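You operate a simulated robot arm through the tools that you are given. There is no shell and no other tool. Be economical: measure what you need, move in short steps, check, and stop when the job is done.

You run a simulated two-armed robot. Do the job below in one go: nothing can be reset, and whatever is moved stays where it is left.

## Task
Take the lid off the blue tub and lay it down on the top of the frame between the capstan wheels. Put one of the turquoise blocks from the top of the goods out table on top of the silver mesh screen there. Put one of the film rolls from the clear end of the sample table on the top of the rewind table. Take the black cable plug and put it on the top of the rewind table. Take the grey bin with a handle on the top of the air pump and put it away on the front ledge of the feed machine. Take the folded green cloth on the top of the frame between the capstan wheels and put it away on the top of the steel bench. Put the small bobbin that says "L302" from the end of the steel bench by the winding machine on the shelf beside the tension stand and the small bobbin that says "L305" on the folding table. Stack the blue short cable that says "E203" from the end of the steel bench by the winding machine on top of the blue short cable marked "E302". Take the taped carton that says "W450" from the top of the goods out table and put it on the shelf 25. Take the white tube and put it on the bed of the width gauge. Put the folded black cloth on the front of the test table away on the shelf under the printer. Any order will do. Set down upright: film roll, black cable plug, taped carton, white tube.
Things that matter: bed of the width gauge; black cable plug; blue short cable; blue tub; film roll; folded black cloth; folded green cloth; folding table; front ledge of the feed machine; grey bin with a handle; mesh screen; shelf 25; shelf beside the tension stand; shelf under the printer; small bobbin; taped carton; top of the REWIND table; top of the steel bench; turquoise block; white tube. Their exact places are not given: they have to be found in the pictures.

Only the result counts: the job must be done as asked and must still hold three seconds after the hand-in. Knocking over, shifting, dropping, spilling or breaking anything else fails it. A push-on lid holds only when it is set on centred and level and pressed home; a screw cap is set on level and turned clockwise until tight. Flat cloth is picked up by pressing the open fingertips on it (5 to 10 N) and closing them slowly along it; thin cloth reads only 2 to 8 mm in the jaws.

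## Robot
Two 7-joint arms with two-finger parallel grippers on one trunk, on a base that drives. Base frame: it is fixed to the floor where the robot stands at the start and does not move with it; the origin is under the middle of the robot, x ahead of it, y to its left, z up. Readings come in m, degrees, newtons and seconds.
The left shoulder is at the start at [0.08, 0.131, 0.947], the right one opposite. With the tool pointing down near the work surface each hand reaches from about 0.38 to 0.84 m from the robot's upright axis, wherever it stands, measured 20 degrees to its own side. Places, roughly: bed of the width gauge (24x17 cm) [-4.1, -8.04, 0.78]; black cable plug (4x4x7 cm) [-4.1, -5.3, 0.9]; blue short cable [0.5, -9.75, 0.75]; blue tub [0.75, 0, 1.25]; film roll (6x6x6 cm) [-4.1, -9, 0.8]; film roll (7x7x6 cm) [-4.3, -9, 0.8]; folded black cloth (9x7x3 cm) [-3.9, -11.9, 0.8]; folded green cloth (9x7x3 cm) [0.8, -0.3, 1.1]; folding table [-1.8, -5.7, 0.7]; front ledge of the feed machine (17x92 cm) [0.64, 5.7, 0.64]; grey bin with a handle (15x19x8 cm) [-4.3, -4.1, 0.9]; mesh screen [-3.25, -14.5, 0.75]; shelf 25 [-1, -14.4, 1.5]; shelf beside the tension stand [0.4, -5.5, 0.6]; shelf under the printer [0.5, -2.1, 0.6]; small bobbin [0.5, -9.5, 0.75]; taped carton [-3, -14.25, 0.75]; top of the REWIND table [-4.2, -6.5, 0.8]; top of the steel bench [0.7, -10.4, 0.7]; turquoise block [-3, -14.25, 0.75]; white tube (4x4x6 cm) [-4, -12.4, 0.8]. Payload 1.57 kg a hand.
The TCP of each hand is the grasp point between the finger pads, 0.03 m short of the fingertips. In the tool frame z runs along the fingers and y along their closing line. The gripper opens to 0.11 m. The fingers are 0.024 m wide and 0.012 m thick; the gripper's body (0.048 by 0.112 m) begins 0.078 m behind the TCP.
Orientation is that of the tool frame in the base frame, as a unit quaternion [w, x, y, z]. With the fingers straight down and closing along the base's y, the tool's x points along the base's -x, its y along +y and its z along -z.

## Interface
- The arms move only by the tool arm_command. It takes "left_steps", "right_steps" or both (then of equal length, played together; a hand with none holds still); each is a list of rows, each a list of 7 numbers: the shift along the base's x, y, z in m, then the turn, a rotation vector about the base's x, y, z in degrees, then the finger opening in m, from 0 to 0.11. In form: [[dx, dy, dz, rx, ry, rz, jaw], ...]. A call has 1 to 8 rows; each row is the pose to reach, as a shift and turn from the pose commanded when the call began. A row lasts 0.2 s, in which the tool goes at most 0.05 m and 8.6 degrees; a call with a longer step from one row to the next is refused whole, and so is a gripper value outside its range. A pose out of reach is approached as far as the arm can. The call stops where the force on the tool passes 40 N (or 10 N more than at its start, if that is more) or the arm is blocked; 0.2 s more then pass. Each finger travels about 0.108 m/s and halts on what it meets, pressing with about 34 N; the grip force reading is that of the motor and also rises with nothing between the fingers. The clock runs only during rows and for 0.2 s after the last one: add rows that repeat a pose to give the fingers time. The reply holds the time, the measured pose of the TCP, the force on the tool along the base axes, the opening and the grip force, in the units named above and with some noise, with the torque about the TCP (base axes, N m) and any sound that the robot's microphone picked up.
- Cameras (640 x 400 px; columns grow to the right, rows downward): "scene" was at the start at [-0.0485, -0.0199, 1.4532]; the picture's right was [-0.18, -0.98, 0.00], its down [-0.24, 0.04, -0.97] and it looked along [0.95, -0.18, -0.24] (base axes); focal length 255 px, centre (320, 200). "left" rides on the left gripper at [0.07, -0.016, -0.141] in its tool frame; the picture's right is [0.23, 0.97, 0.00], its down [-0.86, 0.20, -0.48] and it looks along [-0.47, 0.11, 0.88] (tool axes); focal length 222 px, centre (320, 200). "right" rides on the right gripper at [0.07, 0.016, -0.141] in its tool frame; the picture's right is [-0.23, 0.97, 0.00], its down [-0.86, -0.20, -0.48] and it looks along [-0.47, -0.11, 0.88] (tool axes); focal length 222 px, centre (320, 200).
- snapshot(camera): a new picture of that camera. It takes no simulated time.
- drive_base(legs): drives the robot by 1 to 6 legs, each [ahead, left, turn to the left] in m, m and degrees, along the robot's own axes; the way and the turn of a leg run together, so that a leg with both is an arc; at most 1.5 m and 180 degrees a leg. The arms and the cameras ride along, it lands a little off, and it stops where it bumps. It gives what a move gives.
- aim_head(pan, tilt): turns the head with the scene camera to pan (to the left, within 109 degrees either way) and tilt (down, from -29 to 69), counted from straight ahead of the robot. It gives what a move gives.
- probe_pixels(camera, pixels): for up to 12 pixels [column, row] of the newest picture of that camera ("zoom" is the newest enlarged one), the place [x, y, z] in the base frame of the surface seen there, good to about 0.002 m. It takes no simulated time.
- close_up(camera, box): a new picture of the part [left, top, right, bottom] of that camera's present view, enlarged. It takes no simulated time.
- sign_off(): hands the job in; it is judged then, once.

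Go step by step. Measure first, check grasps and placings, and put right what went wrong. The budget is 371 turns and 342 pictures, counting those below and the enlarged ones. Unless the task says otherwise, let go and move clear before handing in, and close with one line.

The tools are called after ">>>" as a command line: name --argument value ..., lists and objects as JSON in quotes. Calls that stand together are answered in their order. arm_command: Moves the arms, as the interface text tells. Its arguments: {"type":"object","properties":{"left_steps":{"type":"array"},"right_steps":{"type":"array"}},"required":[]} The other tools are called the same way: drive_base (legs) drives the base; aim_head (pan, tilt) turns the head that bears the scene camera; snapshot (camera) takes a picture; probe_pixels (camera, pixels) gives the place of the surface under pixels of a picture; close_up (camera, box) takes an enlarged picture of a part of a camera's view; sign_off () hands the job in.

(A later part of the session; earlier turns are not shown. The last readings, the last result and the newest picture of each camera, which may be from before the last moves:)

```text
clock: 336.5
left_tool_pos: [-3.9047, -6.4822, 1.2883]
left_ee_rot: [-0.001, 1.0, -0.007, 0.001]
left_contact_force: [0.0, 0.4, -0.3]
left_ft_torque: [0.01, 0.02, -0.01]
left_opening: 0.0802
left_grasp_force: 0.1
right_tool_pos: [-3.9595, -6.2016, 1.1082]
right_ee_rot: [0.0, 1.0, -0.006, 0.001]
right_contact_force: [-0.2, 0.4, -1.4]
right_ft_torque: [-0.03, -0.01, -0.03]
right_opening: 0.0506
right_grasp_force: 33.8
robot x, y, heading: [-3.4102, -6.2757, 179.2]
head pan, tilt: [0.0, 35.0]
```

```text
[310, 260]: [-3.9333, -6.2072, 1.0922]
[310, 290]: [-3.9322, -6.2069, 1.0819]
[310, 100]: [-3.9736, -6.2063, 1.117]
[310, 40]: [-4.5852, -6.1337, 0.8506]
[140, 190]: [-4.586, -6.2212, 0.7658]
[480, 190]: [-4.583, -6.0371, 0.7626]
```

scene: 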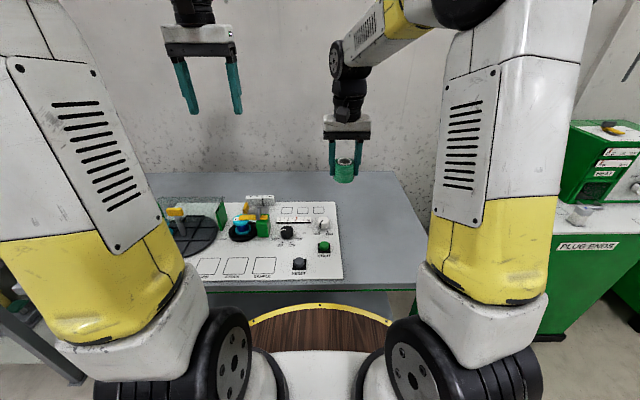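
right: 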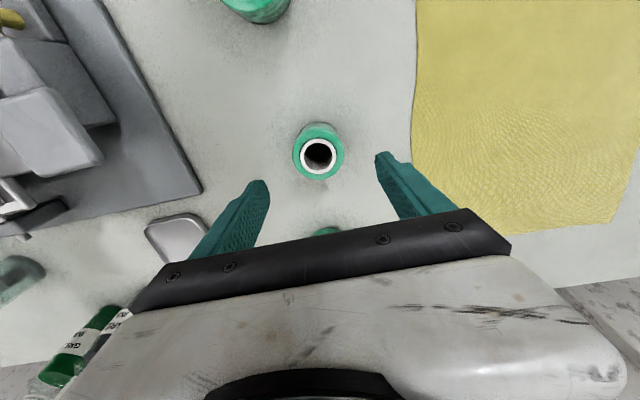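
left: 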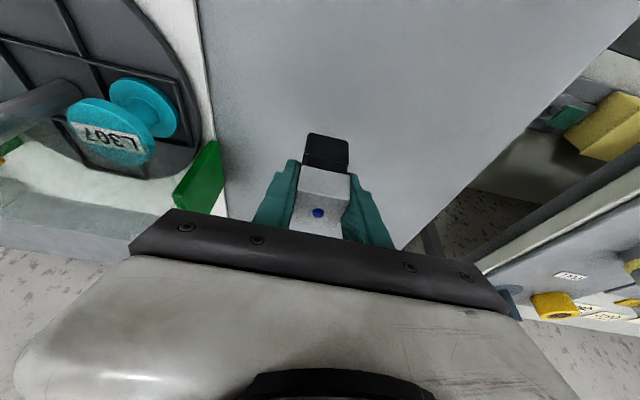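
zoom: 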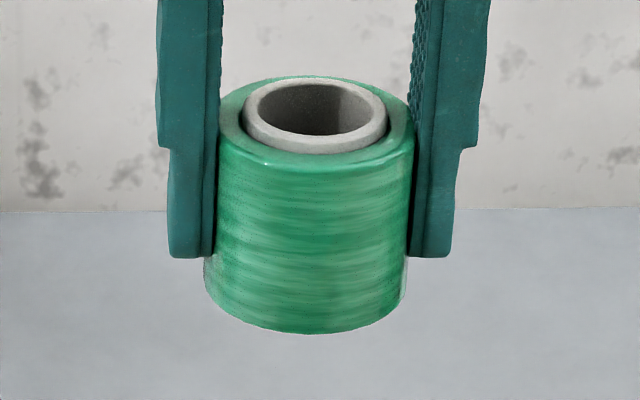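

>>> arm_command --right_steps '[[-0.005, 0.03, -0.035, 0, 0, 0, 0.035], [-0.01, 0.06, -0.07, 0, 0, 0, 0.035], [-0.015, 0.09, -0.105, 0, 0, 0, 0.035], [-0.02, 0.12, -0.14, 0, 0, 0, 0.035], [-0.02, 0.12, -0.185, 0, 0, 0, 0.035], [-0.02, 0.12, -0.23, 0, 0, 0, 0.035], [-0.02, 0.12, -0.268, 0, 0, 0, 0.035], [-0.02, 0.12, -0.278, 0, 0, 0, 0.035]]'

>>> close_up --camera "scene" --box '[320, 190, 420, 270]'

```text
clock: 338.3
left_tool_pos: [-3.904, -6.4841, 1.2885]
left_ee_rot: [-0.001, 1.0, -0.009, 0.001]
left_contact_force: [-0.9, 0.3, 0.3]
left_ft_torque: [0.05, 0.0, 0.0]
left_opening: 0.08
left_grasp_force: 0.2
right_tool_pos: [-3.9792, -6.0814, 0.8309]
right_ee_rot: [-0.001, 1.0, -0.007, 0.0]
right_contact_force: [0.0, 0.2, -0.6]
right_ft_torque: [0.03, -0.01, 0.0]
right_opening: 0.0509
right_grasp_force: 34.0
robot x, y, heading: [-3.4068, -6.2696, 179.3]
head pan, tilt: [0.0, 35.0]
```

```text
5.00 times, centred on (370, 230) of scene
```

zoom: 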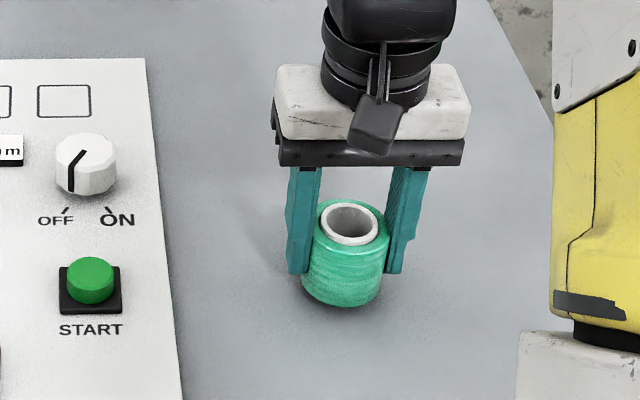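

>>> arm_command --right_steps '[[0, 0, -0.004, 0, 0, 0, 0.035], [0, 0, -0.008, 0, 0, 0, 0.035], [0, 0, -0.011, 0, 0, 0, 0.035], [0, 0, -0.011, 0, 0, 0, 0.035]]'

```text
clock: 339.3
left_tool_pos: [-3.9031, -6.4838, 1.2895]
left_ee_rot: [-0.001, 1.0, -0.007, 0.001]
left_contact_force: [0.4, 0.0, -0.2]
left_ft_torque: [-0.01, 0.02, 0.0]
left_opening: 0.0797
left_grasp_force: 0.0
right_tool_pos: [-3.9794, -6.0829, 0.8209]
right_ee_rot: [0.001, 1.0, -0.006, -0.002]
right_contact_force: [0.1, 1.4, 24.3]
right_ft_torque: [-0.21, 0.06, -0.14]
right_opening: 0.0508
right_grasp_force: 33.8
robot x, y, heading: [-3.4113, -6.2707, 179.1]
head pan, tilt: [0.0, 35.0]
```

>>> arm_command --right_steps '[[0, 0, 0.0015, 0, 0, 0, 0.055], [0, 0, 0.0015, 0, 0, 0, 0.075], [0, 0, 0.0015, 0, 0, 0, 0.09], [0, 0, 0.045, 0, 0, 0, 0.09], [0, 0, 0.09, 0, 0, 0, 0.09], [0, 0, 0.135, 0, 0, 0, 0.09], [0, 0, 0.18, 0, 0, 0, 0.09]]'

>>> close_up --camera "scene" --box '[320, 190, 420, 270]'

>>> arm_command --right_steps '[[0.02, 0.0, 0.04, 0, 0, 0, 0.09], [0.04, 0.01, 0.08, 0, 0, 0, 0.09], [0.06, 0.02, 0.12, 0, 0, 0, 0.09], [0.08, 0.03, 0.16, 0, 0, 0, 0.09], [0.11, 0.04, 0.195, 0, 0, 0, 0.09], [0.14, 0.04, 0.23, 0, 0, 0, 0.09], [0.17, 0.04, 0.265, 0, 0, 0, 0.09], [0.2, 0.04, 0.3, 0, 0, 0, 0.09]]'

```text
clock: 340.9
left_tool_pos: [-3.9041, -6.4835, 1.2888]
left_ee_rot: [-0.001, 1.0, -0.008, 0.001]
left_contact_force: [-0.4, -0.1, 0.1]
left_ft_torque: [-0.04, 0.01, -0.03]
left_opening: 0.0801
left_grasp_force: 0.0
right_tool_pos: [-3.9798, -6.0818, 1.0013]
right_ee_rot: [0.0, 1.0, -0.007, 0.001]
right_contact_force: [-0.3, 0.0, -0.4]
right_ft_torque: [0.01, 0.0, -0.01]
right_opening: 0.0904
right_grasp_force: 0.1
robot x, y, heading: [-3.4087, -6.2731, 179.5]
head pan, tilt: [0.0, 35.0]
```

```text
5.00 times, centred on (370, 230) of scene
```

zoom: 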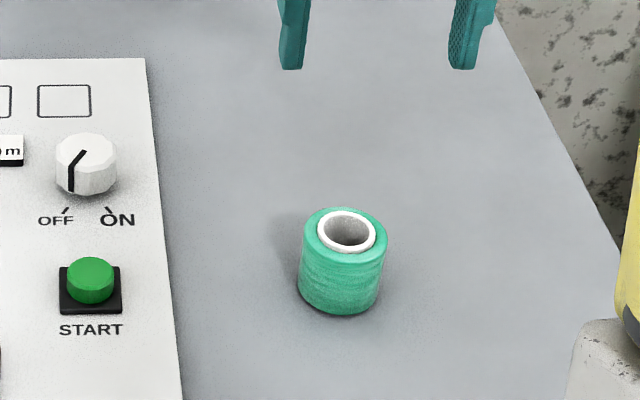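

```text
clock: 342.7
left_tool_pos: [-3.9047, -6.4835, 1.2892]
left_ee_rot: [-0.001, 1.0, -0.008, 0.0]
left_contact_force: [0.6, 0.4, -0.2]
left_ft_torque: [-0.02, 0.0, 0.02]
left_opening: 0.0799
left_grasp_force: 0.1
right_tool_pos: [-3.78, -6.0426, 1.3]
right_ee_rot: [0.0, 1.0, -0.007, 0.001]
right_contact_force: [-0.9, -0.8, 0.4]
right_ft_torque: [-0.02, 0.02, 0.0]
right_opening: 0.0902
right_grasp_force: 0.0
robot x, y, heading: [-3.4066, -6.2742, 179.1]
head pan, tilt: [0.0, 35.0]
```

Film roll placed upright. Now south to the test table; back off slightly, then strafe.

>>> drive_base --legs '[[-0.1, 0, 0.9], [0, 1.5, 0], [0, 1.5, 0], [0, 1.5, 0]]'

>>> aim_head --pan 45 --tilt 20

>>> snapshot --camera "scene"

```text
clock: 364.7
left_tool_pos: [-3.8821, -10.929, 1.2889]
left_ee_rot: [-0.001, 1.0, -0.012, 0.002]
left_contact_force: [0.6, 0.2, 0.5]
left_ft_torque: [-0.04, 0.01, -0.03]
left_opening: 0.0797
left_grasp_force: 0.2
right_tool_pos: [-3.7542, -10.4916, 1.2985]
right_ee_rot: [0.0, 1.0, -0.011, 0.0]
right_contact_force: [0.3, -0.2, 0.3]
right_ft_torque: [0.01, -0.04, -0.04]
right_opening: 0.0901
right_grasp_force: 0.2
robot x, y, heading: [-3.383, -10.7262, 178.6]
head pan, tilt: [0.0, 35.0]
```

```text
clock: 365.8
left_tool_pos: [-3.8818, -10.93, 1.2879]
left_ee_rot: [-0.002, 1.0, -0.011, 0.0]
left_contact_force: [-0.9, -0.3, -0.1]
left_ft_torque: [0.0, 0.01, 0.01]
left_opening: 0.08
left_grasp_force: 0.0
right_tool_pos: [-3.7549, -10.4911, 1.299]
right_ee_rot: [0.0, 1.0, -0.01, 0.0]
right_contact_force: [0.5, -0.2, -0.5]
right_ft_torque: [0.01, 0.0, 0.01]
right_opening: 0.09
right_grasp_force: 0.1
robot x, y, heading: [-3.3905, -10.7214, 178.3]
head pan, tilt: [45.0, 20.0]
```

```text
212 pictures are left
```

scene: 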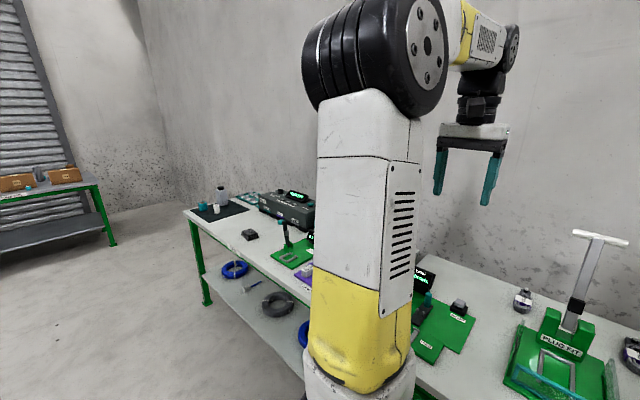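

>>> drive_base --legs '[[0, 1.4, 1.5]]'

>>> aim_head --pan 0 --tilt 35

>>> snapshot --camera "scene"

```text
clock: 372.7
left_tool_pos: [-3.9061, -12.3047, 1.2879]
left_ee_rot: [-0.001, 1.0, -0.007, 0.001]
left_contact_force: [-0.2, -0.3, 0.6]
left_ft_torque: [0.0, -0.02, 0.01]
left_opening: 0.0802
left_grasp_force: 0.0
right_tool_pos: [-3.7828, -11.8641, 1.2997]
right_ee_rot: [0.0, 1.0, -0.006, 0.0]
right_contact_force: [0.5, 0.2, 0.3]
right_ft_torque: [-0.01, 0.02, 0.02]
right_opening: 0.09
right_grasp_force: 0.1
robot x, y, heading: [-3.411, -12.0927, 179.1]
head pan, tilt: [45.0, 20.0]
```

```text
clock: 373.8
left_tool_pos: [-3.9053, -12.3041, 1.2884]
left_ee_rot: [-0.001, 1.0, -0.006, 0.001]
left_contact_force: [-0.1, -0.3, 0.4]
left_ft_torque: [-0.03, -0.03, 0.0]
left_opening: 0.0796
left_grasp_force: 0.0
right_tool_pos: [-3.7827, -11.8653, 1.301]
right_ee_rot: [0.0, 1.0, -0.006, 0.0]
right_contact_force: [-0.2, -0.1, 0.2]
right_ft_torque: [0.01, 0.01, -0.03]
right_opening: 0.09
right_grasp_force: 0.0
robot x, y, heading: [-3.4124, -12.0939, 179.1]
head pan, tilt: [0.0, 35.0]
```

```text
211 pictures are left
```

scene: 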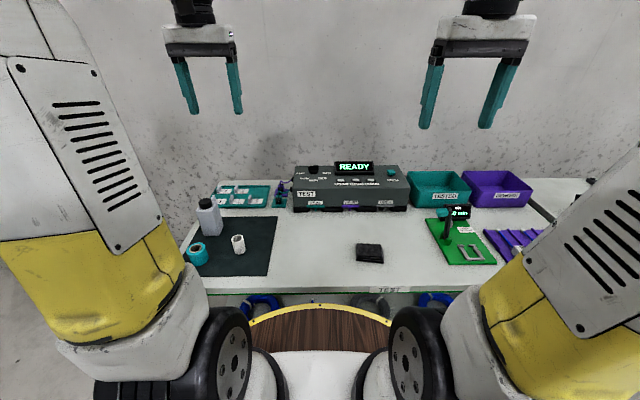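

>>> close_up --camera "scene" --box '[170, 180, 290, 280]'

>>> close_up --camera "scene" --box '[340, 230, 404, 270]'

>>> probe_pixels --camera "zoom" --pixels '[[165, 150], [440, 150], [180, 250], [420, 250], [300, 180], [200, 140], [430, 200], [150, 230]]'

>>> probe_pixels --camera "scene" --pixels '[[238, 237], [238, 247], [238, 253], [232, 245], [244, 245], [196, 255], [208, 215], [255, 260], [205, 250]]'

```text
4.00 times, centred on (230, 230) of scene
```

zoom: 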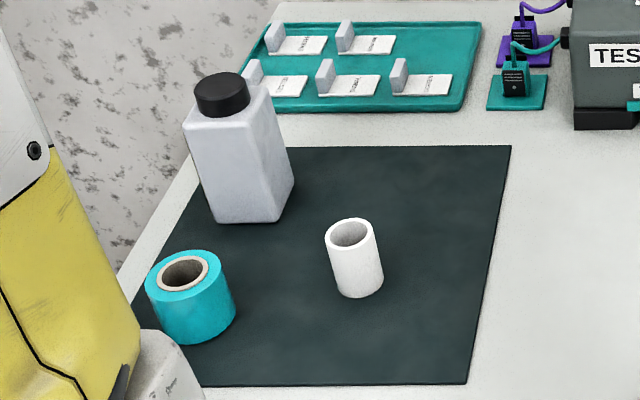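

```text
10.00 times, centred on (372, 250) of scene
```

zoom: 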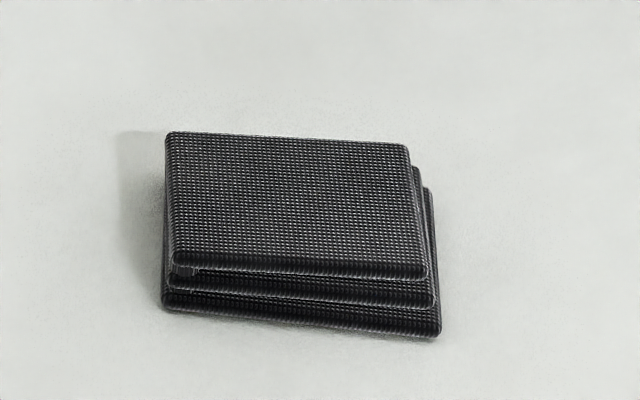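

```text
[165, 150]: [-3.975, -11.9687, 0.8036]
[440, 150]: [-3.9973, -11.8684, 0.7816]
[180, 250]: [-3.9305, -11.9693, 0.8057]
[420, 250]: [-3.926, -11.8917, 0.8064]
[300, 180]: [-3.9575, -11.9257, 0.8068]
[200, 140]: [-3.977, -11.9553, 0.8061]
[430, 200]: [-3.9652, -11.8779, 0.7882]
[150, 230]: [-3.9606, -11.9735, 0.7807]
```

```text
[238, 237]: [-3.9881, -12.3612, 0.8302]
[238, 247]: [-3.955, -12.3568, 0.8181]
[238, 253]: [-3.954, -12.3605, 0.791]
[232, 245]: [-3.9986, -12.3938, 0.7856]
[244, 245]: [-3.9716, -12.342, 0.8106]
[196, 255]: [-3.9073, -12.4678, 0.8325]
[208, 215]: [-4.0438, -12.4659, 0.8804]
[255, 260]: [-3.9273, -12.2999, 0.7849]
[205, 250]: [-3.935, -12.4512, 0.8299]
```

The white tube is at about (‑3.974, ‑12.36) and the black cloth at (‑3.953, ‑11.928). I'll move both hands above them together.

>>> arm_command --left_steps '[[-0.01, -0.007, -0.045, 0, 0, 0, 0.08], [-0.02, -0.014, -0.09, 0, 0, 0, 0.08], [-0.03, -0.021, -0.135, 0, 0, 0, 0.08], [-0.04, -0.028, -0.18, 0, 0, 0, 0.07], [-0.05, -0.035, -0.225, 0, 0, 0, 0.065], [-0.06, -0.042, -0.27, 0, 0, 0, 0.065], [-0.065, -0.05, -0.315, 0, 0, 0, 0.065], [-0.069, -0.056, -0.36, 0, 0, 0, 0.065]]' --right_steps '[[-0.02, -0.008, -0.044, 0, 0, 0, 0.1], [-0.04, -0.016, -0.088, 0, 0, 0, 0.11], [-0.06, -0.024, -0.132, 0, 0, 0, 0.11], [-0.08, -0.032, -0.176, 0, 0, 0, 0.11], [-0.1, -0.04, -0.22, 0, 0, 0, 0.11], [-0.12, -0.048, -0.264, 0, 0, 0, 0.11], [-0.145, -0.055, -0.305, 0, 0, 0, 0.11], [-0.17, -0.063, -0.345, 0, 0, 0, 0.11]]'

>>> snapshot --camera "left"

>>> snapshot --camera "right"

```text
clock: 375.6
left_tool_pos: [-3.9746, -12.3614, 0.9284]
left_ee_rot: [0.0, 1.0, -0.007, 0.001]
left_contact_force: [0.7, 0.3, 1.2]
left_ft_torque: [-0.03, 0.04, -0.01]
left_opening: 0.0651
left_grasp_force: 0.1
right_tool_pos: [-3.9534, -11.9257, 0.954]
right_ee_rot: [0.0, 1.0, -0.005, 0.0]
right_contact_force: [0.1, -0.6, 0.1]
right_ft_torque: [0.0, 0.05, -0.02]
right_opening: 0.1101
right_grasp_force: 0.2
robot x, y, heading: [-3.4088, -12.0948, 179.3]
head pan, tilt: [0.0, 35.0]
```

```text
208 pictures are left
```

left: 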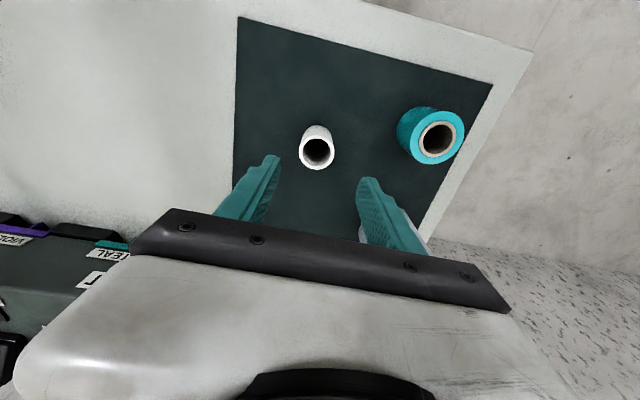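

```text
207 pictures are left
```

right: 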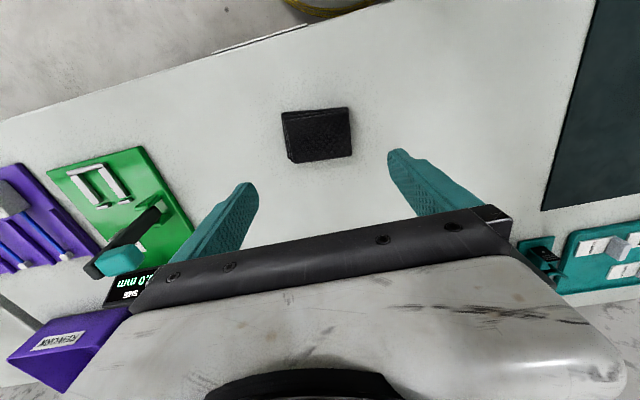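

>>> probe_pixels --camera "left" --pixels '[[302, 150], [332, 152], [317, 137], [318, 167], [420, 115], [375, 235]]'

>>> probe_pixels --camera "right" --pixels '[[320, 135], [285, 120], [348, 110], [292, 158], [350, 152], [320, 112], [320, 157]]'

```text
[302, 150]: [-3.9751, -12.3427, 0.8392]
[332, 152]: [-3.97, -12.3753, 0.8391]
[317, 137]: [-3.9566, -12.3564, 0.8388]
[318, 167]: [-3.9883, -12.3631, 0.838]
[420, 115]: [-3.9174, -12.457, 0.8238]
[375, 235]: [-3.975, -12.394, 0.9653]
```

```text
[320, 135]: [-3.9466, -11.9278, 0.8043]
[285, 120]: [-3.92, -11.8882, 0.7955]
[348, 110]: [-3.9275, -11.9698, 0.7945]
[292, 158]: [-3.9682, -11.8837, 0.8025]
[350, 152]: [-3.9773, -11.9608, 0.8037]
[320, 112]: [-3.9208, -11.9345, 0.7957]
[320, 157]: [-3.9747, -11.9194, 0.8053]
```

>>> arm_command --left_steps '[[0.001, 0.002, -0.04, 0, 0, 0, 0.065], [0.001, 0.002, -0.08, 0, 0, 0, 0.065], [0.001, 0.002, -0.109, 0, 0, 0, 0.065], [0.001, 0.002, -0.109, 0, 0, 0, 0.065], [0.001, 0.002, -0.109, 0, 0, 0, 0.045], [0.001, 0.002, -0.109, 0, 0, 0, 0.025], [0.001, 0.002, -0.109, 0, 0, 0, 0.025]]' --right_steps '[[0.004, 0, -0.04, 0, 0, -5, 0.11], [0.004, 0, -0.08, 0, 0, -5, 0.11], [0.004, 0, -0.12, 0, 0, -5, 0.11], [0.004, 0, -0.141, 0, 0, -5, 0.11], [0.004, 0, -0.141, 0, 0, -5, 0.09], [0.004, 0, -0.141, 0, 0, -5, 0.075], [0.004, 0, -0.141, 0, 0, -5, 0.065]]'

>>> snapshot --camera "scene"

```text
clock: 377.2
left_tool_pos: [-3.9729, -12.3581, 0.8192]
left_ee_rot: [0.0, 1.0, -0.007, 0.001]
left_contact_force: [-0.1, 0.2, 2.2]
left_ft_torque: [0.01, 0.06, 0.02]
left_opening: 0.0354
left_grasp_force: 33.6
right_tool_pos: [-3.95, -11.9267, 0.8154]
right_ee_rot: [0.0, 0.999, -0.048, 0.0]
right_contact_force: [0.5, 0.2, 0.3]
right_ft_torque: [0.01, 0.03, -0.03]
right_opening: 0.0887
right_grasp_force: 34.1
robot x, y, heading: [-3.4155, -12.0942, 179.4]
head pan, tilt: [0.0, 35.0]
```

```text
206 pictures are left
```

scene: 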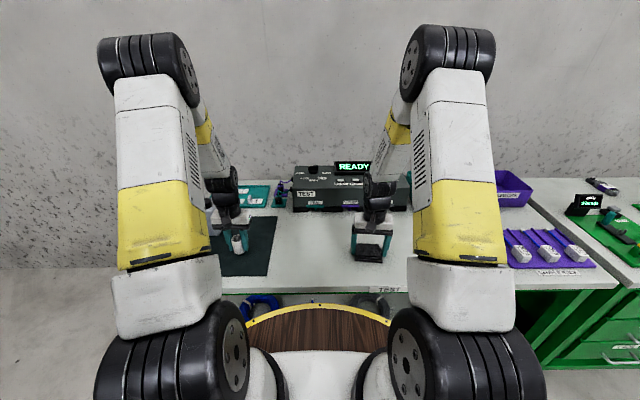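

Tube (35 mm) and cloth (89 mm) are gripped. I'll lift both.

>>> arm_command --left_steps '[[0, 0, 0.045, 0, 0, 0, 0.025], [0, 0, 0.09, 0, 0, 0, 0.025], [0.01, 0.01, 0.135, 0, 0, 0, 0.025], [0.03, 0.02, 0.175, 0, 0, 0, 0.025], [0.05, 0.03, 0.215, 0, 0, 0, 0.025], [0.07, 0.04, 0.255, 0, 0, 0, 0.025], [0.09, 0.05, 0.295, 0, 0, 0, 0.025], [0.1, 0.06, 0.34, 0, 0, 0, 0.025]]' --right_steps '[[0, 0, 0.045, 0, 0, 0, 0.065], [0, 0, 0.09, 0, 0, 0, 0.065], [0.02, 0, 0.13, 0, 0, 0, 0.065], [0.04, 0, 0.17, 0, 0, 0, 0.065], [0.06, 0, 0.21, 0, 0, 0, 0.065], [0.08, 0, 0.25, 0, 0, 0, 0.065], [0.1, 0, 0.29, 0, 0, 0, 0.065], [0.12, 0, 0.33, 0, 0, 0, 0.065]]'

>>> drive_base --legs '[[-0.08, 0, 0.6], [0, -1.4, 0], [0, -1.4, 0], [0, -1.2, 0]]'

>>> snapshot --camera "scene"

```text
clock: 379.0
left_tool_pos: [-3.8726, -12.2984, 1.1591]
left_ee_rot: [-0.001, 1.0, -0.006, 0.001]
left_contact_force: [-1.1, -0.3, 0.2]
left_ft_torque: [-0.01, -0.05, 0.02]
left_opening: 0.0342
left_grasp_force: 33.5
right_tool_pos: [-3.8287, -11.9259, 1.1438]
right_ee_rot: [0.0, 0.999, -0.049, 0.001]
right_contact_force: [-0.5, 0.0, -1.0]
right_ft_torque: [0.02, -0.03, -0.02]
right_opening: 0.0887
right_grasp_force: 33.5
robot x, y, heading: [-3.412, -12.0914, 179.3]
head pan, tilt: [0.0, 35.0]
```

```text
clock: 398.7
left_tool_pos: [-3.8201, -8.3535, 1.1584]
left_ee_rot: [0.0, 1.0, 0.009, 0.001]
left_contact_force: [0.6, 0.4, -0.9]
left_ft_torque: [-0.03, 0.03, -0.01]
left_opening: 0.0343
left_grasp_force: 34.4
right_tool_pos: [-3.7888, -7.9808, 1.1432]
right_ee_rot: [0.0, 0.999, -0.033, 0.0]
right_contact_force: [-0.5, -0.2, -0.7]
right_ft_torque: [-0.01, 0.0, 0.02]
right_opening: 0.0886
right_grasp_force: 34.0
robot x, y, heading: [-3.3671, -8.14, -178.9]
head pan, tilt: [0.0, 35.0]
```

```text
205 pictures are left
```

scene: 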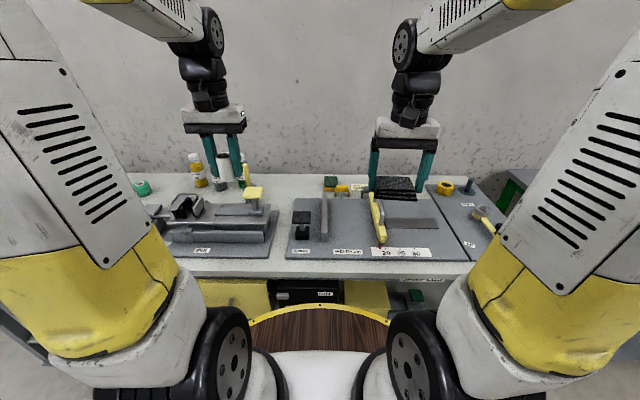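

>>> close_up --camera "scene" --box '[270, 160, 470, 285]'

>>> probe_pixels --camera "scene" --pixels '[[350, 215], [350, 235], [320, 215], [325, 195], [300, 225], [380, 220], [410, 220], [420, 240], [345, 200], [292, 250], [445, 250], [380, 245]]'

```text
3.20 times, centred on (370, 222) of scene
```

zoom: 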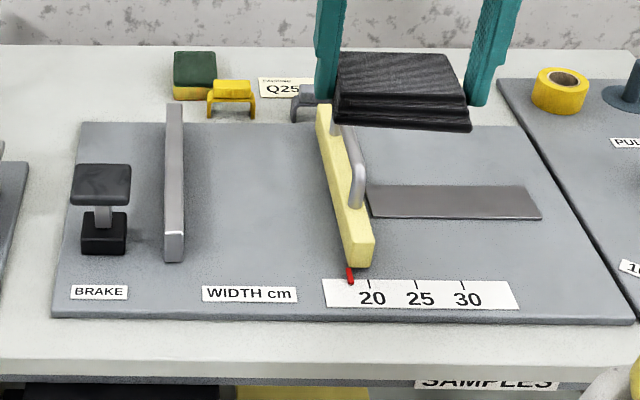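

```text
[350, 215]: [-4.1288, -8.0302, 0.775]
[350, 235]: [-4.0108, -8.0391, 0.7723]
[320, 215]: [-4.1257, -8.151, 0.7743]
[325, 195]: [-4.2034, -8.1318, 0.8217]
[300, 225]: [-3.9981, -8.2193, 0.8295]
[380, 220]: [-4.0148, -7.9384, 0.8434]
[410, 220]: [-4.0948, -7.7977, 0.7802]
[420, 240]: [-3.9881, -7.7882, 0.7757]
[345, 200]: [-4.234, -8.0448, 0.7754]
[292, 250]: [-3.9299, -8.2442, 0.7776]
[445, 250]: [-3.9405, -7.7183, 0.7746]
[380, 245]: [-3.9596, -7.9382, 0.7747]
```

The gauge bed lies between the grey jaw and the yellow jaw, z≈0.775. I'll shift the base so the left hand faces it.

>>> drive_base --legs '[[0.05, -0.25, -1.1]]'

>>> snapshot --camera "scene"

```text
clock: 400.6
left_tool_pos: [-3.878, -8.088, 1.1595]
left_ee_rot: [-0.001, 1.0, -0.002, 0.001]
left_contact_force: [0.6, -0.8, -0.5]
left_ft_torque: [0.0, -0.02, -0.03]
left_opening: 0.0343
left_grasp_force: 33.7
right_tool_pos: [-3.8374, -7.7163, 1.1434]
right_ee_rot: [-0.001, 0.999, -0.045, 0.001]
right_contact_force: [0.4, -0.5, -0.5]
right_ft_torque: [0.0, 0.03, -0.02]
right_opening: 0.0886
right_grasp_force: 33.5
robot x, y, heading: [-3.4218, -7.8801, 179.6]
head pan, tilt: [0.0, 35.0]
```

```text
203 pictures are left
```

scene: 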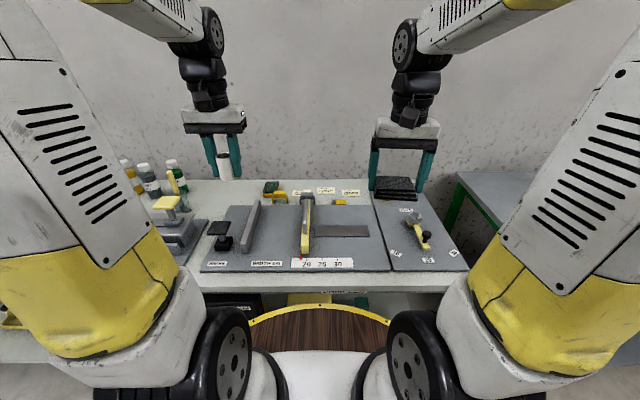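

>>> arm_command --left_steps '[[-0.04, 0.005, -0.02, 0, 0, 0, 0.025], [-0.08, 0.01, -0.04, 0, 0, 0, 0.025], [-0.12, 0.02, -0.06, 0, 0, 0, 0.025], [-0.16, 0.03, -0.08, 0, 0, 0, 0.025], [-0.2, 0.036, -0.1, 0, 0, 0, 0.025], [-0.2, 0.036, -0.15, 0, 0, 0, 0.025], [-0.2, 0.036, -0.2, 0, 0, 0, 0.025], [-0.2, 0.036, -0.24, 0, 0, 0, 0.025]]'

>>> snapshot --camera "left"

>>> close_up --camera "scene" --box '[200, 140, 400, 280]'

```text
clock: 402.4
left_tool_pos: [-4.079, -8.0521, 0.9168]
left_ee_rot: [-0.001, 1.0, -0.002, 0.001]
left_contact_force: [-0.6, 0.2, -0.3]
left_ft_torque: [0.0, 0.0, 0.03]
left_opening: 0.0343
left_grasp_force: 34.1
right_tool_pos: [-3.8367, -7.7173, 1.1425]
right_ee_rot: [0.0, 0.999, -0.044, 0.0]
right_contact_force: [-0.4, 0.1, -0.4]
right_ft_torque: [-0.01, 0.04, -0.04]
right_opening: 0.089
right_grasp_force: 34.3
robot x, y, heading: [-3.4163, -7.8835, 179.8]
head pan, tilt: [0.0, 35.0]
```

```text
202 pictures are left
```

left: 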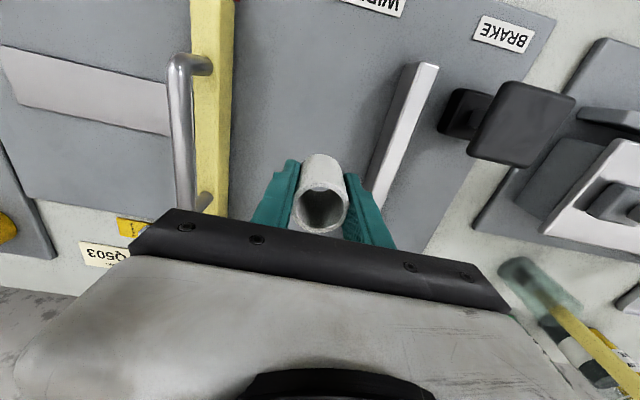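

```text
2.86 times, centred on (300, 210) of scene
```

zoom: 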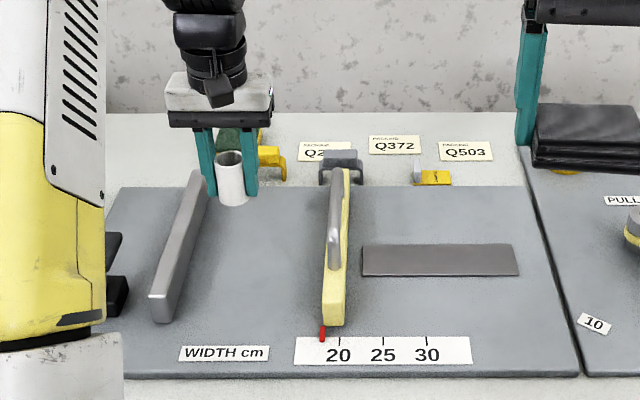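

>>> arm_command --left_steps '[[0, 0, -0.04, 0, 0, 0, 0.025], [0, 0, -0.08, 0, 0, 0, 0.025], [0, 0, -0.1, 0, 0, 0, 0.025], [0, 0, -0.106, 0, 0, 0, 0.025], [0, 0, -0.106, 0, 0, 0, 0.025]]'

>>> close_up --camera "scene" --box '[230, 180, 330, 250]'

```text
clock: 403.6
left_tool_pos: [-4.0767, -8.0518, 0.8121]
left_ee_rot: [-0.001, 1.0, -0.002, 0.001]
left_contact_force: [0.2, 0.6, -1.2]
left_ft_torque: [0.02, 0.0, -0.02]
left_opening: 0.0343
left_grasp_force: 33.8
right_tool_pos: [-3.8379, -7.7165, 1.1444]
right_ee_rot: [0.0, 0.999, -0.045, 0.0]
right_contact_force: [0.5, -0.1, -1.5]
right_ft_torque: [-0.01, 0.0, 0.02]
right_opening: 0.0889
right_grasp_force: 34.2
robot x, y, heading: [-3.4193, -7.8814, 180.0]
head pan, tilt: [0.0, 35.0]
```

```text
5.71 times, centred on (280, 215) of scene
```

zoom: 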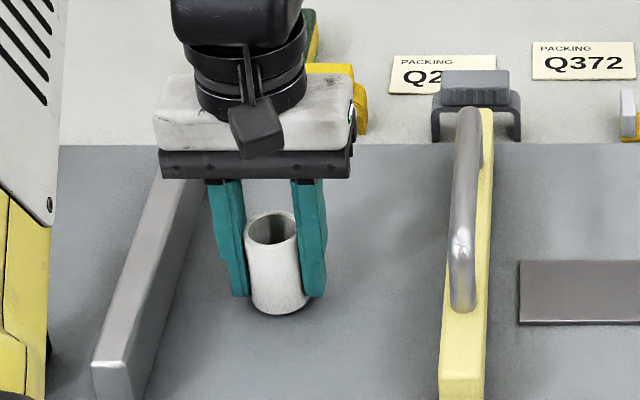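

>>> arm_command --left_steps '[[0, 0, -0.002, 0, 0, 0, 0.025], [0, 0, -0.004, 0, 0, 0, 0.025], [0, 0, -0.005, 0, 0, 0, 0.025]]'

```text
clock: 404.4
left_tool_pos: [-4.0778, -8.0523, 0.8097]
left_ee_rot: [0.001, 1.0, -0.002, 0.001]
left_contact_force: [4.2, 0.3, 11.1]
left_ft_torque: [-0.12, -0.2, 0.01]
left_opening: 0.0346
left_grasp_force: 34.3
right_tool_pos: [-3.8369, -7.7173, 1.1437]
right_ee_rot: [0.001, 0.999, -0.044, 0.0]
right_contact_force: [0.3, 1.0, 0.2]
right_ft_torque: [0.04, -0.03, 0.06]
right_opening: 0.0889
right_grasp_force: 33.9
robot x, y, heading: [-3.4192, -7.8787, 179.5]
head pan, tilt: [0.0, 35.0]
```

Seated (11 N). Open and rise.

>>> arm_command --left_steps '[[0, 0, 0.001, 0, 0, 0, 0.045], [0, 0, 0.001, 0, 0, 0, 0.062], [0, 0, 0.001, 0, 0, 0, 0.062], [0, 0, 0.045, 0, 0, 0, 0.062], [0, 0, 0.09, 0, 0, 0, 0.062], [0, 0, 0.135, 0, 0, 0, 0.062], [0, 0, 0.18, 0, 0, 0, 0.062], [0.04, -0.01, 0.2, 0, 0, 0, 0.062]]'

>>> close_up --camera "scene" --box '[230, 180, 330, 250]'

>>> arm_command --left_steps '[[0.03, -0.01, 0.035, 0, 0, 0, 0.08], [0.06, -0.02, 0.07, 0, 0, 0, 0.08], [0.09, -0.03, 0.105, 0, 0, 0, 0.08], [0.12, -0.04, 0.14, 0, 0, 0, 0.08], [0.15, -0.04, 0.175, 0, 0, 0, 0.08], [0.15, -0.04, 0.22, 0, 0, 0, 0.08], [0.15, -0.04, 0.26, 0, 0, 0, 0.08]]'

```text
clock: 406.2
left_tool_pos: [-4.0372, -8.0636, 1.0077]
left_ee_rot: [-0.001, 1.0, -0.001, 0.002]
left_contact_force: [-0.6, 0.6, -0.6]
left_ft_torque: [0.01, -0.06, 0.03]
left_opening: 0.0621
left_grasp_force: 0.0
right_tool_pos: [-3.8369, -7.7175, 1.1435]
right_ee_rot: [0.0, 0.999, -0.045, 0.0]
right_contact_force: [0.5, 0.6, -0.4]
right_ft_torque: [-0.03, -0.04, 0.0]
right_opening: 0.089
right_grasp_force: 33.9
robot x, y, heading: [-3.4184, -7.8814, 179.6]
head pan, tilt: [0.0, 35.0]
```

```text
5.71 times, centred on (280, 215) of scene
```

zoom: 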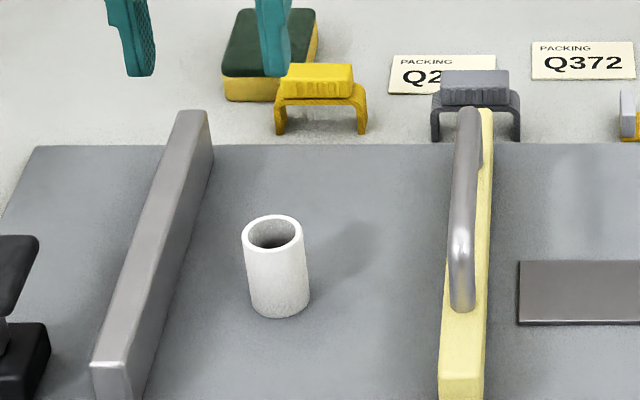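

```text
clock: 407.8
left_tool_pos: [-3.8853, -8.1024, 1.2703]
left_ee_rot: [-0.001, 1.0, -0.001, 0.002]
left_contact_force: [0.0, -0.1, 0.3]
left_ft_torque: [0.02, 0.01, 0.0]
left_opening: 0.0803
left_grasp_force: 0.0
right_tool_pos: [-3.8366, -7.7173, 1.1426]
right_ee_rot: [-0.001, 0.999, -0.044, 0.0]
right_contact_force: [0.2, 1.1, -0.2]
right_ft_torque: [0.01, -0.01, -0.03]
right_opening: 0.0889
right_grasp_force: 33.6
robot x, y, heading: [-3.4195, -7.8845, 179.6]
head pan, tilt: [0.0, 35.0]
```

The tube stands on the gauge bed. Next, the bin on the air pump: strafe north 3.9 m.

>>> drive_base --legs '[[-0.05, 0, 0.3], [0, -1.3, 0], [0, -1.3, 0], [0, -1.3, 0]]'

>>> snapshot --camera "scene"

```text
clock: 427.2
left_tool_pos: [-3.964, -4.1903, 1.2677]
left_ee_rot: [0.0, 1.0, 0.021, 0.001]
left_contact_force: [0.6, 0.9, 1.3]
left_ft_torque: [0.02, 0.0, -0.01]
left_opening: 0.0799
left_grasp_force: 0.1
right_tool_pos: [-3.9314, -3.803, 1.1429]
right_ee_rot: [0.001, 1.0, -0.021, 0.0]
right_contact_force: [0.3, -0.4, -1.1]
right_ft_torque: [0.01, 0.02, -0.03]
right_opening: 0.0887
right_grasp_force: 34.0
robot x, y, heading: [-3.5036, -3.9486, -177.9]
head pan, tilt: [0.0, 35.0]
```

```text
198 pictures are left
```

scene: 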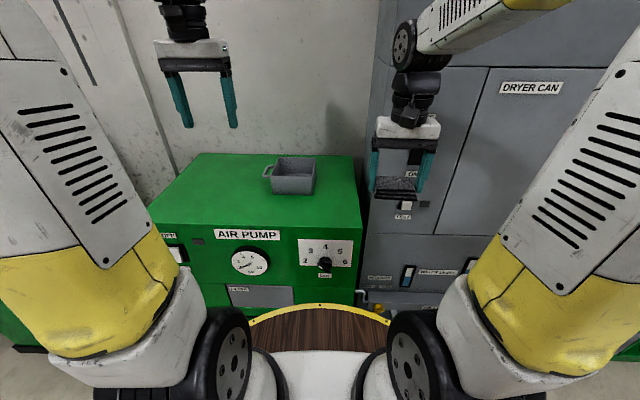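

>>> drive_base --legs '[[0, 0, -2.1]]'

>>> close_up --camera "scene" --box '[240, 140, 340, 210]'

>>> probe_pixels --camera "zoom" --pixels '[[240, 140], [420, 140], [240, 215], [430, 215], [330, 200], [170, 170], [170, 200], [330, 110], [330, 330], [150, 140], [330, 300], [250, 300]]'

```text
clock: 428.0
left_tool_pos: [-3.9715, -4.1746, 1.2677]
left_ee_rot: [-0.001, 1.0, 0.001, 0.001]
left_contact_force: [-0.1, 0.1, -1.0]
left_ft_torque: [0.01, 0.01, 0.0]
left_opening: 0.0799
left_grasp_force: 0.0
right_tool_pos: [-3.9261, -3.7888, 1.1438]
right_ee_rot: [-0.001, 0.999, -0.04, 0.0]
right_contact_force: [0.6, 1.8, -0.4]
right_ft_torque: [0.01, 0.01, 0.0]
right_opening: 0.0888
right_grasp_force: 33.2
robot x, y, heading: [-3.5094, -3.9477, -179.6]
head pan, tilt: [0.0, 35.0]
```

```text
5.71 times, centred on (290, 175) of scene
```

zoom: 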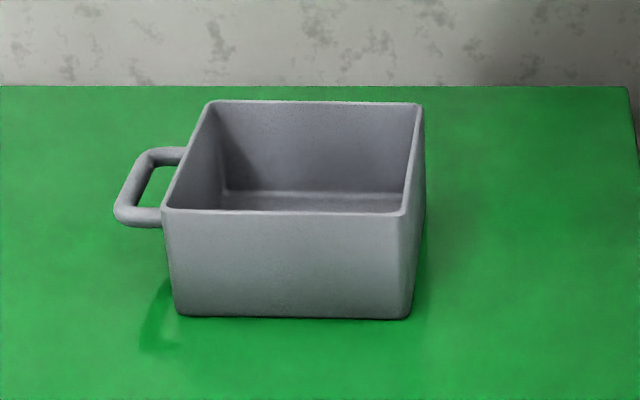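

```text
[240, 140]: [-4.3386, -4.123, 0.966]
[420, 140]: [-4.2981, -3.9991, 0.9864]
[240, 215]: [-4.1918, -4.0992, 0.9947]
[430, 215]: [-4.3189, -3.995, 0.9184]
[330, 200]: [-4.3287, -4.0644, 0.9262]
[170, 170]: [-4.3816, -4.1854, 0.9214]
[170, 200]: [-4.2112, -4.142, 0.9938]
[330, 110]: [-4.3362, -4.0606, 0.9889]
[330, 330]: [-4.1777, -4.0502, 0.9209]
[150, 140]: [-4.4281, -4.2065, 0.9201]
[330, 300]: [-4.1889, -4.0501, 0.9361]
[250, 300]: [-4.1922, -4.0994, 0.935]
```

The bin's front wall (x≈‑4.19, y≈‑4.07, rim 0.996) is the best pinch point. I'll turn the left hand 90° and hover over it.

>>> arm_command --left_steps '[[-0.03, 0.015, 0, 0, 0, -8.5, 0.08], [-0.06, 0.03, 0, 0, 0, -17, 0.08], [-0.09, 0.045, 0, 0, 0, -25.5, 0.08], [-0.12, 0.06, 0, 0, 0, -34, 0.07], [-0.15, 0.075, 0, 0, 0, -42.5, 0.06], [-0.18, 0.09, 0, 0, 0, -51, 0.055], [-0.2, 0.1, 0, 0, 0, -59.5, 0.055], [-0.223, 0.103, 0, 0, 0, -68, 0.055]]'

>>> arm_command --left_steps '[[0, 0, -0.04, 0, 0, -8, 0.055], [0, 0, -0.08, 0, 0, -16, 0.055], [0, 0, -0.12, 0, 0, -22, 0.055], [0, 0, -0.16, 0, 0, -22, 0.055], [0, 0, -0.19, 0, 0, -22, 0.055]]'

>>> snapshot --camera "left"

>>> snapshot --camera "scene"

```text
clock: 429.8
left_tool_pos: [-4.195, -4.0706, 1.268]
left_ee_rot: [0.001, 0.829, -0.559, 0.003]
left_contact_force: [0.8, 0.0, 0.3]
left_ft_torque: [-0.01, 0.07, 0.01]
left_opening: 0.0548
left_grasp_force: 0.0
right_tool_pos: [-3.9256, -3.7885, 1.143]
right_ee_rot: [0.0, 0.999, -0.04, 0.0]
right_contact_force: [-0.6, -0.3, -0.5]
right_ft_torque: [0.01, 0.03, 0.02]
right_opening: 0.0888
right_grasp_force: 34.4
robot x, y, heading: [-3.5059, -3.9445, -179.7]
head pan, tilt: [0.0, 35.0]
```

```text
clock: 431.0
left_tool_pos: [-4.1944, -4.0698, 1.0766]
left_ee_rot: [0.0, 0.708, -0.706, 0.001]
left_contact_force: [1.3, -0.2, 0.5]
left_ft_torque: [0.0, 0.04, 0.01]
left_opening: 0.0549
left_grasp_force: 0.0
right_tool_pos: [-3.926, -3.7874, 1.1436]
right_ee_rot: [0.0, 0.999, -0.04, 0.001]
right_contact_force: [1.0, 0.1, -0.5]
right_ft_torque: [0.0, 0.01, 0.0]
right_opening: 0.0888
right_grasp_force: 34.0
robot x, y, heading: [-3.5072, -3.9468, -179.8]
head pan, tilt: [0.0, 35.0]
```

```text
196 pictures are left
```

left: 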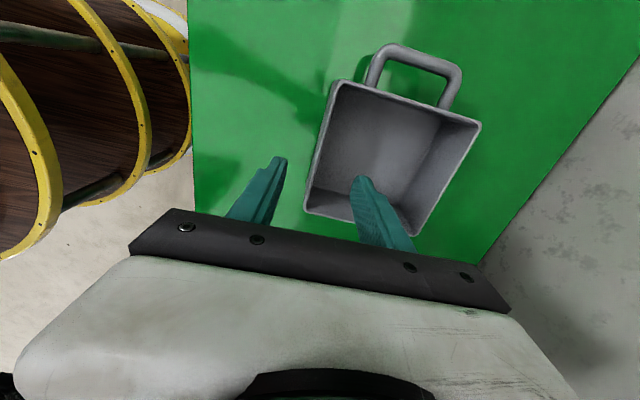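

```text
195 pictures are left
```

scene: 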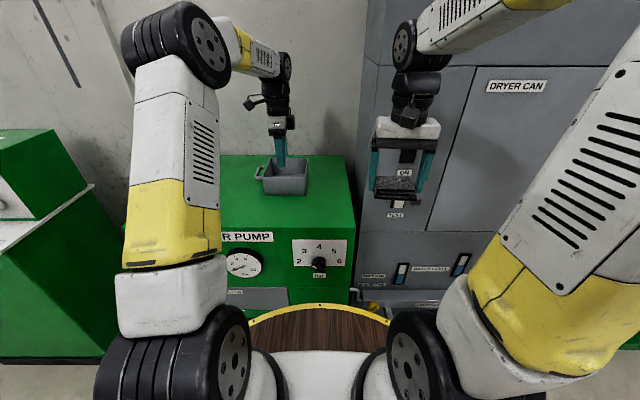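

>>> probe_pixels --camera "left" --pixels '[[333, 95], [325, 125], [317, 165], [311, 190], [480, 125], [420, 232]]'

>>> close_up --camera "left" --box '[280, 60, 380, 220]'

```text
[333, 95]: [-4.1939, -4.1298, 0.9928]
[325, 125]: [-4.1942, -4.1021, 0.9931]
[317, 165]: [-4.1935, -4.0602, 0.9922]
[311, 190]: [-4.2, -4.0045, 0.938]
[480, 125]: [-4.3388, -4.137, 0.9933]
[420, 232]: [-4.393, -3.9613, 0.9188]
```

```text
2.50 times, centred on (330, 140) of left
```

zoom: 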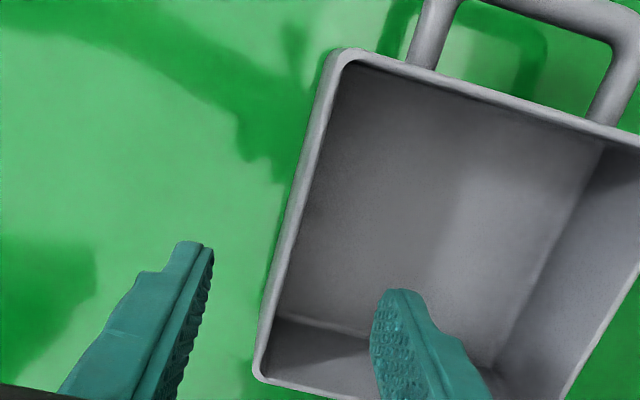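

>>> arm_command --left_steps '[[0, 0.002, -0.04, 0, 0, 0, 0.055], [0, 0.002, -0.075, 0, 0, 0, 0.055], [0, 0.002, -0.091, 0, 0, 0, 0.055], [0, 0.002, -0.091, 0, 0, 0, 0.035], [0, 0.002, -0.091, 0, 0, 0, 0.018], [0, 0.002, -0.091, 0, 0, 0, 0.0], [0, 0.002, -0.091, 0, 0, 0, 0.0]]'

>>> arm_command --left_steps '[[0, 0, 0.01, 0, 0, 0, 0.0], [0, 0, 0.03, 0, 0, 0, 0.0], [0, 0, 0.05, 0, 0, 0, 0.0]]'

>>> close_up --camera "scene" --box '[220, 90, 360, 210]'

```text
clock: 432.6
left_tool_pos: [-4.1947, -4.0685, 0.9887]
left_ee_rot: [0.0, 0.708, -0.706, 0.002]
left_contact_force: [-0.2, 0.6, -0.8]
left_ft_torque: [0.09, 0.09, 0.01]
left_opening: 0.0038
left_grasp_force: 24.6
right_tool_pos: [-3.9258, -3.7869, 1.1433]
right_ee_rot: [-0.001, 0.999, -0.04, 0.0]
right_contact_force: [-0.2, 0.4, -0.2]
right_ft_torque: [0.02, -0.03, 0.01]
right_opening: 0.0888
right_grasp_force: 33.7
robot x, y, heading: [-3.5083, -3.9489, -179.6]
head pan, tilt: [0.0, 35.0]
```

```text
clock: 433.4
left_tool_pos: [-4.1937, -4.0685, 1.0374]
left_ee_rot: [-0.001, 0.708, -0.706, 0.0]
left_contact_force: [-0.5, -0.5, -1.3]
left_ft_torque: [0.02, -0.14, -0.05]
left_opening: 0.0035
left_grasp_force: 24.2
right_tool_pos: [-3.9264, -3.788, 1.1438]
right_ee_rot: [0.0, 0.999, -0.04, 0.0]
right_contact_force: [0.3, 0.2, -0.9]
right_ft_torque: [0.0, -0.02, -0.02]
right_opening: 0.0887
right_grasp_force: 33.5
robot x, y, heading: [-3.5043, -3.9472, -179.8]
head pan, tilt: [0.0, 35.0]
```

```text
3.33 times, centred on (290, 150) of scene
```

zoom: 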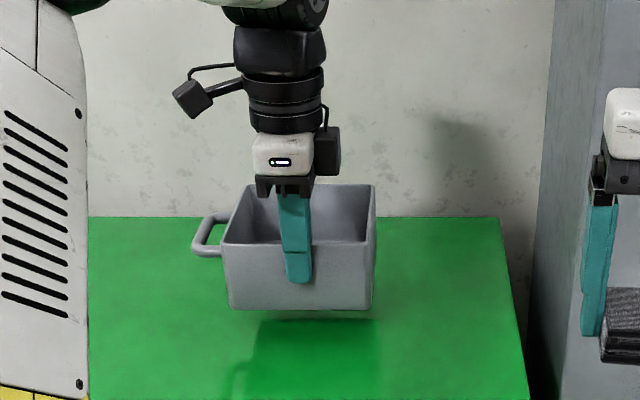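

The bin hangs level. I'll raise it and draw it back before driving.

>>> arm_command --left_steps '[[0.02, -0.01, 0.035, 0, 0, 0, 0.0], [0.045, -0.02, 0.07, 0, 0, 0, 0.0], [0.07, -0.03, 0.1, 0, 0, 0, 0.0], [0.1, -0.04, 0.13, 0, 0, 0, 0.0], [0.13, -0.05, 0.15, 0, 0, 0, 0.0], [0.16, -0.06, 0.16, 0, 0, 0, 0.0], [0.19, -0.07, 0.16, 0, 0, 0, 0.0]]'

>>> drive_base --legs '[[-0.7, 0, 0], [0, 0, 180]]'

>>> aim_head --pan 0 --tilt 15

>>> snapshot --camera "scene"

```text
clock: 435.0
left_tool_pos: [-4.0056, -4.1384, 1.198]
left_ee_rot: [-0.001, 0.708, -0.706, 0.002]
left_contact_force: [-0.1, -0.3, -2.0]
left_ft_torque: [0.0, -0.2, 0.03]
left_opening: 0.0036
left_grasp_force: 25.1
right_tool_pos: [-3.9267, -3.7872, 1.1435]
right_ee_rot: [0.0, 0.999, -0.041, 0.0]
right_contact_force: [-0.2, 0.4, -0.6]
right_ft_torque: [-0.01, -0.01, -0.03]
right_opening: 0.0887
right_grasp_force: 34.0
robot x, y, heading: [-3.512, -3.9508, -179.6]
head pan, tilt: [0.0, 35.0]
```

```text
clock: 446.4
left_tool_pos: [-2.3142, -3.7156, 1.1984]
left_ee_rot: [0.0, 0.677, 0.736, 0.001]
left_contact_force: [0.1, 0.6, -1.5]
left_ft_torque: [0.01, 0.18, -0.02]
left_opening: 0.0039
left_grasp_force: 24.8
right_tool_pos: [-2.3651, -4.0711, 1.1439]
right_ee_rot: [0.0, 0.001, 1.0, 0.0]
right_contact_force: [0.5, -0.3, -0.6]
right_ft_torque: [-0.01, 0.01, -0.02]
right_opening: 0.0884
right_grasp_force: 33.9
robot x, y, heading: [-2.7976, -3.9424, 4.5]
head pan, tilt: [0.0, 35.0]
```

```text
clock: 447.2
left_tool_pos: [-2.3148, -3.714, 1.1985]
left_ee_rot: [-0.001, 0.677, 0.736, 0.0]
left_contact_force: [-0.1, 0.0, -2.3]
left_ft_torque: [-0.08, 0.15, 0.01]
left_opening: 0.0039
left_grasp_force: 24.7
right_tool_pos: [-2.3656, -4.0704, 1.1434]
right_ee_rot: [-0.001, 0.002, 1.0, 0.0]
right_contact_force: [0.0, 0.7, -1.4]
right_ft_torque: [0.03, 0.01, -0.01]
right_opening: 0.0889
right_grasp_force: 34.1
robot x, y, heading: [-2.7973, -3.9433, 4.7]
head pan, tilt: [0.0, 15.0]
```

```text
192 pictures are left
```

scene: 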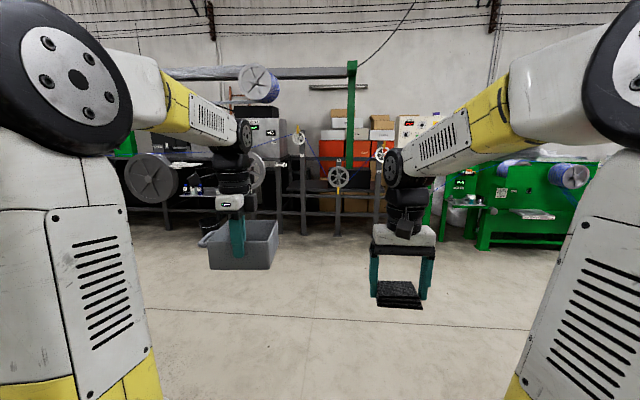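

>>> drive_base --legs '[[0, 0, -4.6], [1.1, 0.9, 0], [1.0, 0.9, 0]]'

>>> aim_head --pan 0 --tilt 25

>>> snapshot --camera "scene"

```text
clock: 461.1
left_tool_pos: [-0.2225, -1.9382, 1.1979]
left_ee_rot: [-0.002, 0.7, 0.714, 0.0]
left_contact_force: [0.8, 0.1, -1.6]
left_ft_torque: [-0.04, 0.12, 0.01]
left_opening: 0.004
left_grasp_force: 24.6
right_tool_pos: [-0.2963, -2.2911, 1.143]
right_ee_rot: [0.0, 0.032, 0.999, 0.0]
right_contact_force: [0.0, -0.5, -0.4]
right_ft_torque: [0.0, 0.05, -0.02]
right_opening: 0.0889
right_grasp_force: 33.6
robot x, y, heading: [-0.7187, -2.1332, 1.3]
head pan, tilt: [0.0, 15.0]
```

```text
clock: 461.8
left_tool_pos: [-0.2229, -1.9392, 1.1972]
left_ee_rot: [-0.001, 0.7, 0.714, 0.0]
left_contact_force: [-0.4, -0.6, -2.2]
left_ft_torque: [-0.04, 0.15, -0.01]
left_opening: 0.0038
left_grasp_force: 25.2
right_tool_pos: [-0.2969, -2.2913, 1.144]
right_ee_rot: [0.0, 0.032, 0.999, 0.0]
right_contact_force: [0.5, -0.6, -0.5]
right_ft_torque: [0.01, 0.03, -0.01]
right_opening: 0.089
right_grasp_force: 33.9
robot x, y, heading: [-0.7193, -2.1405, 1.1]
head pan, tilt: [0.0, 25.0]
```

```text
191 pictures are left
```

scene: 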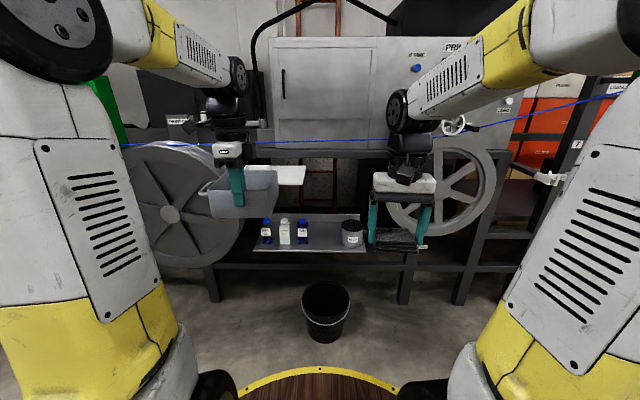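

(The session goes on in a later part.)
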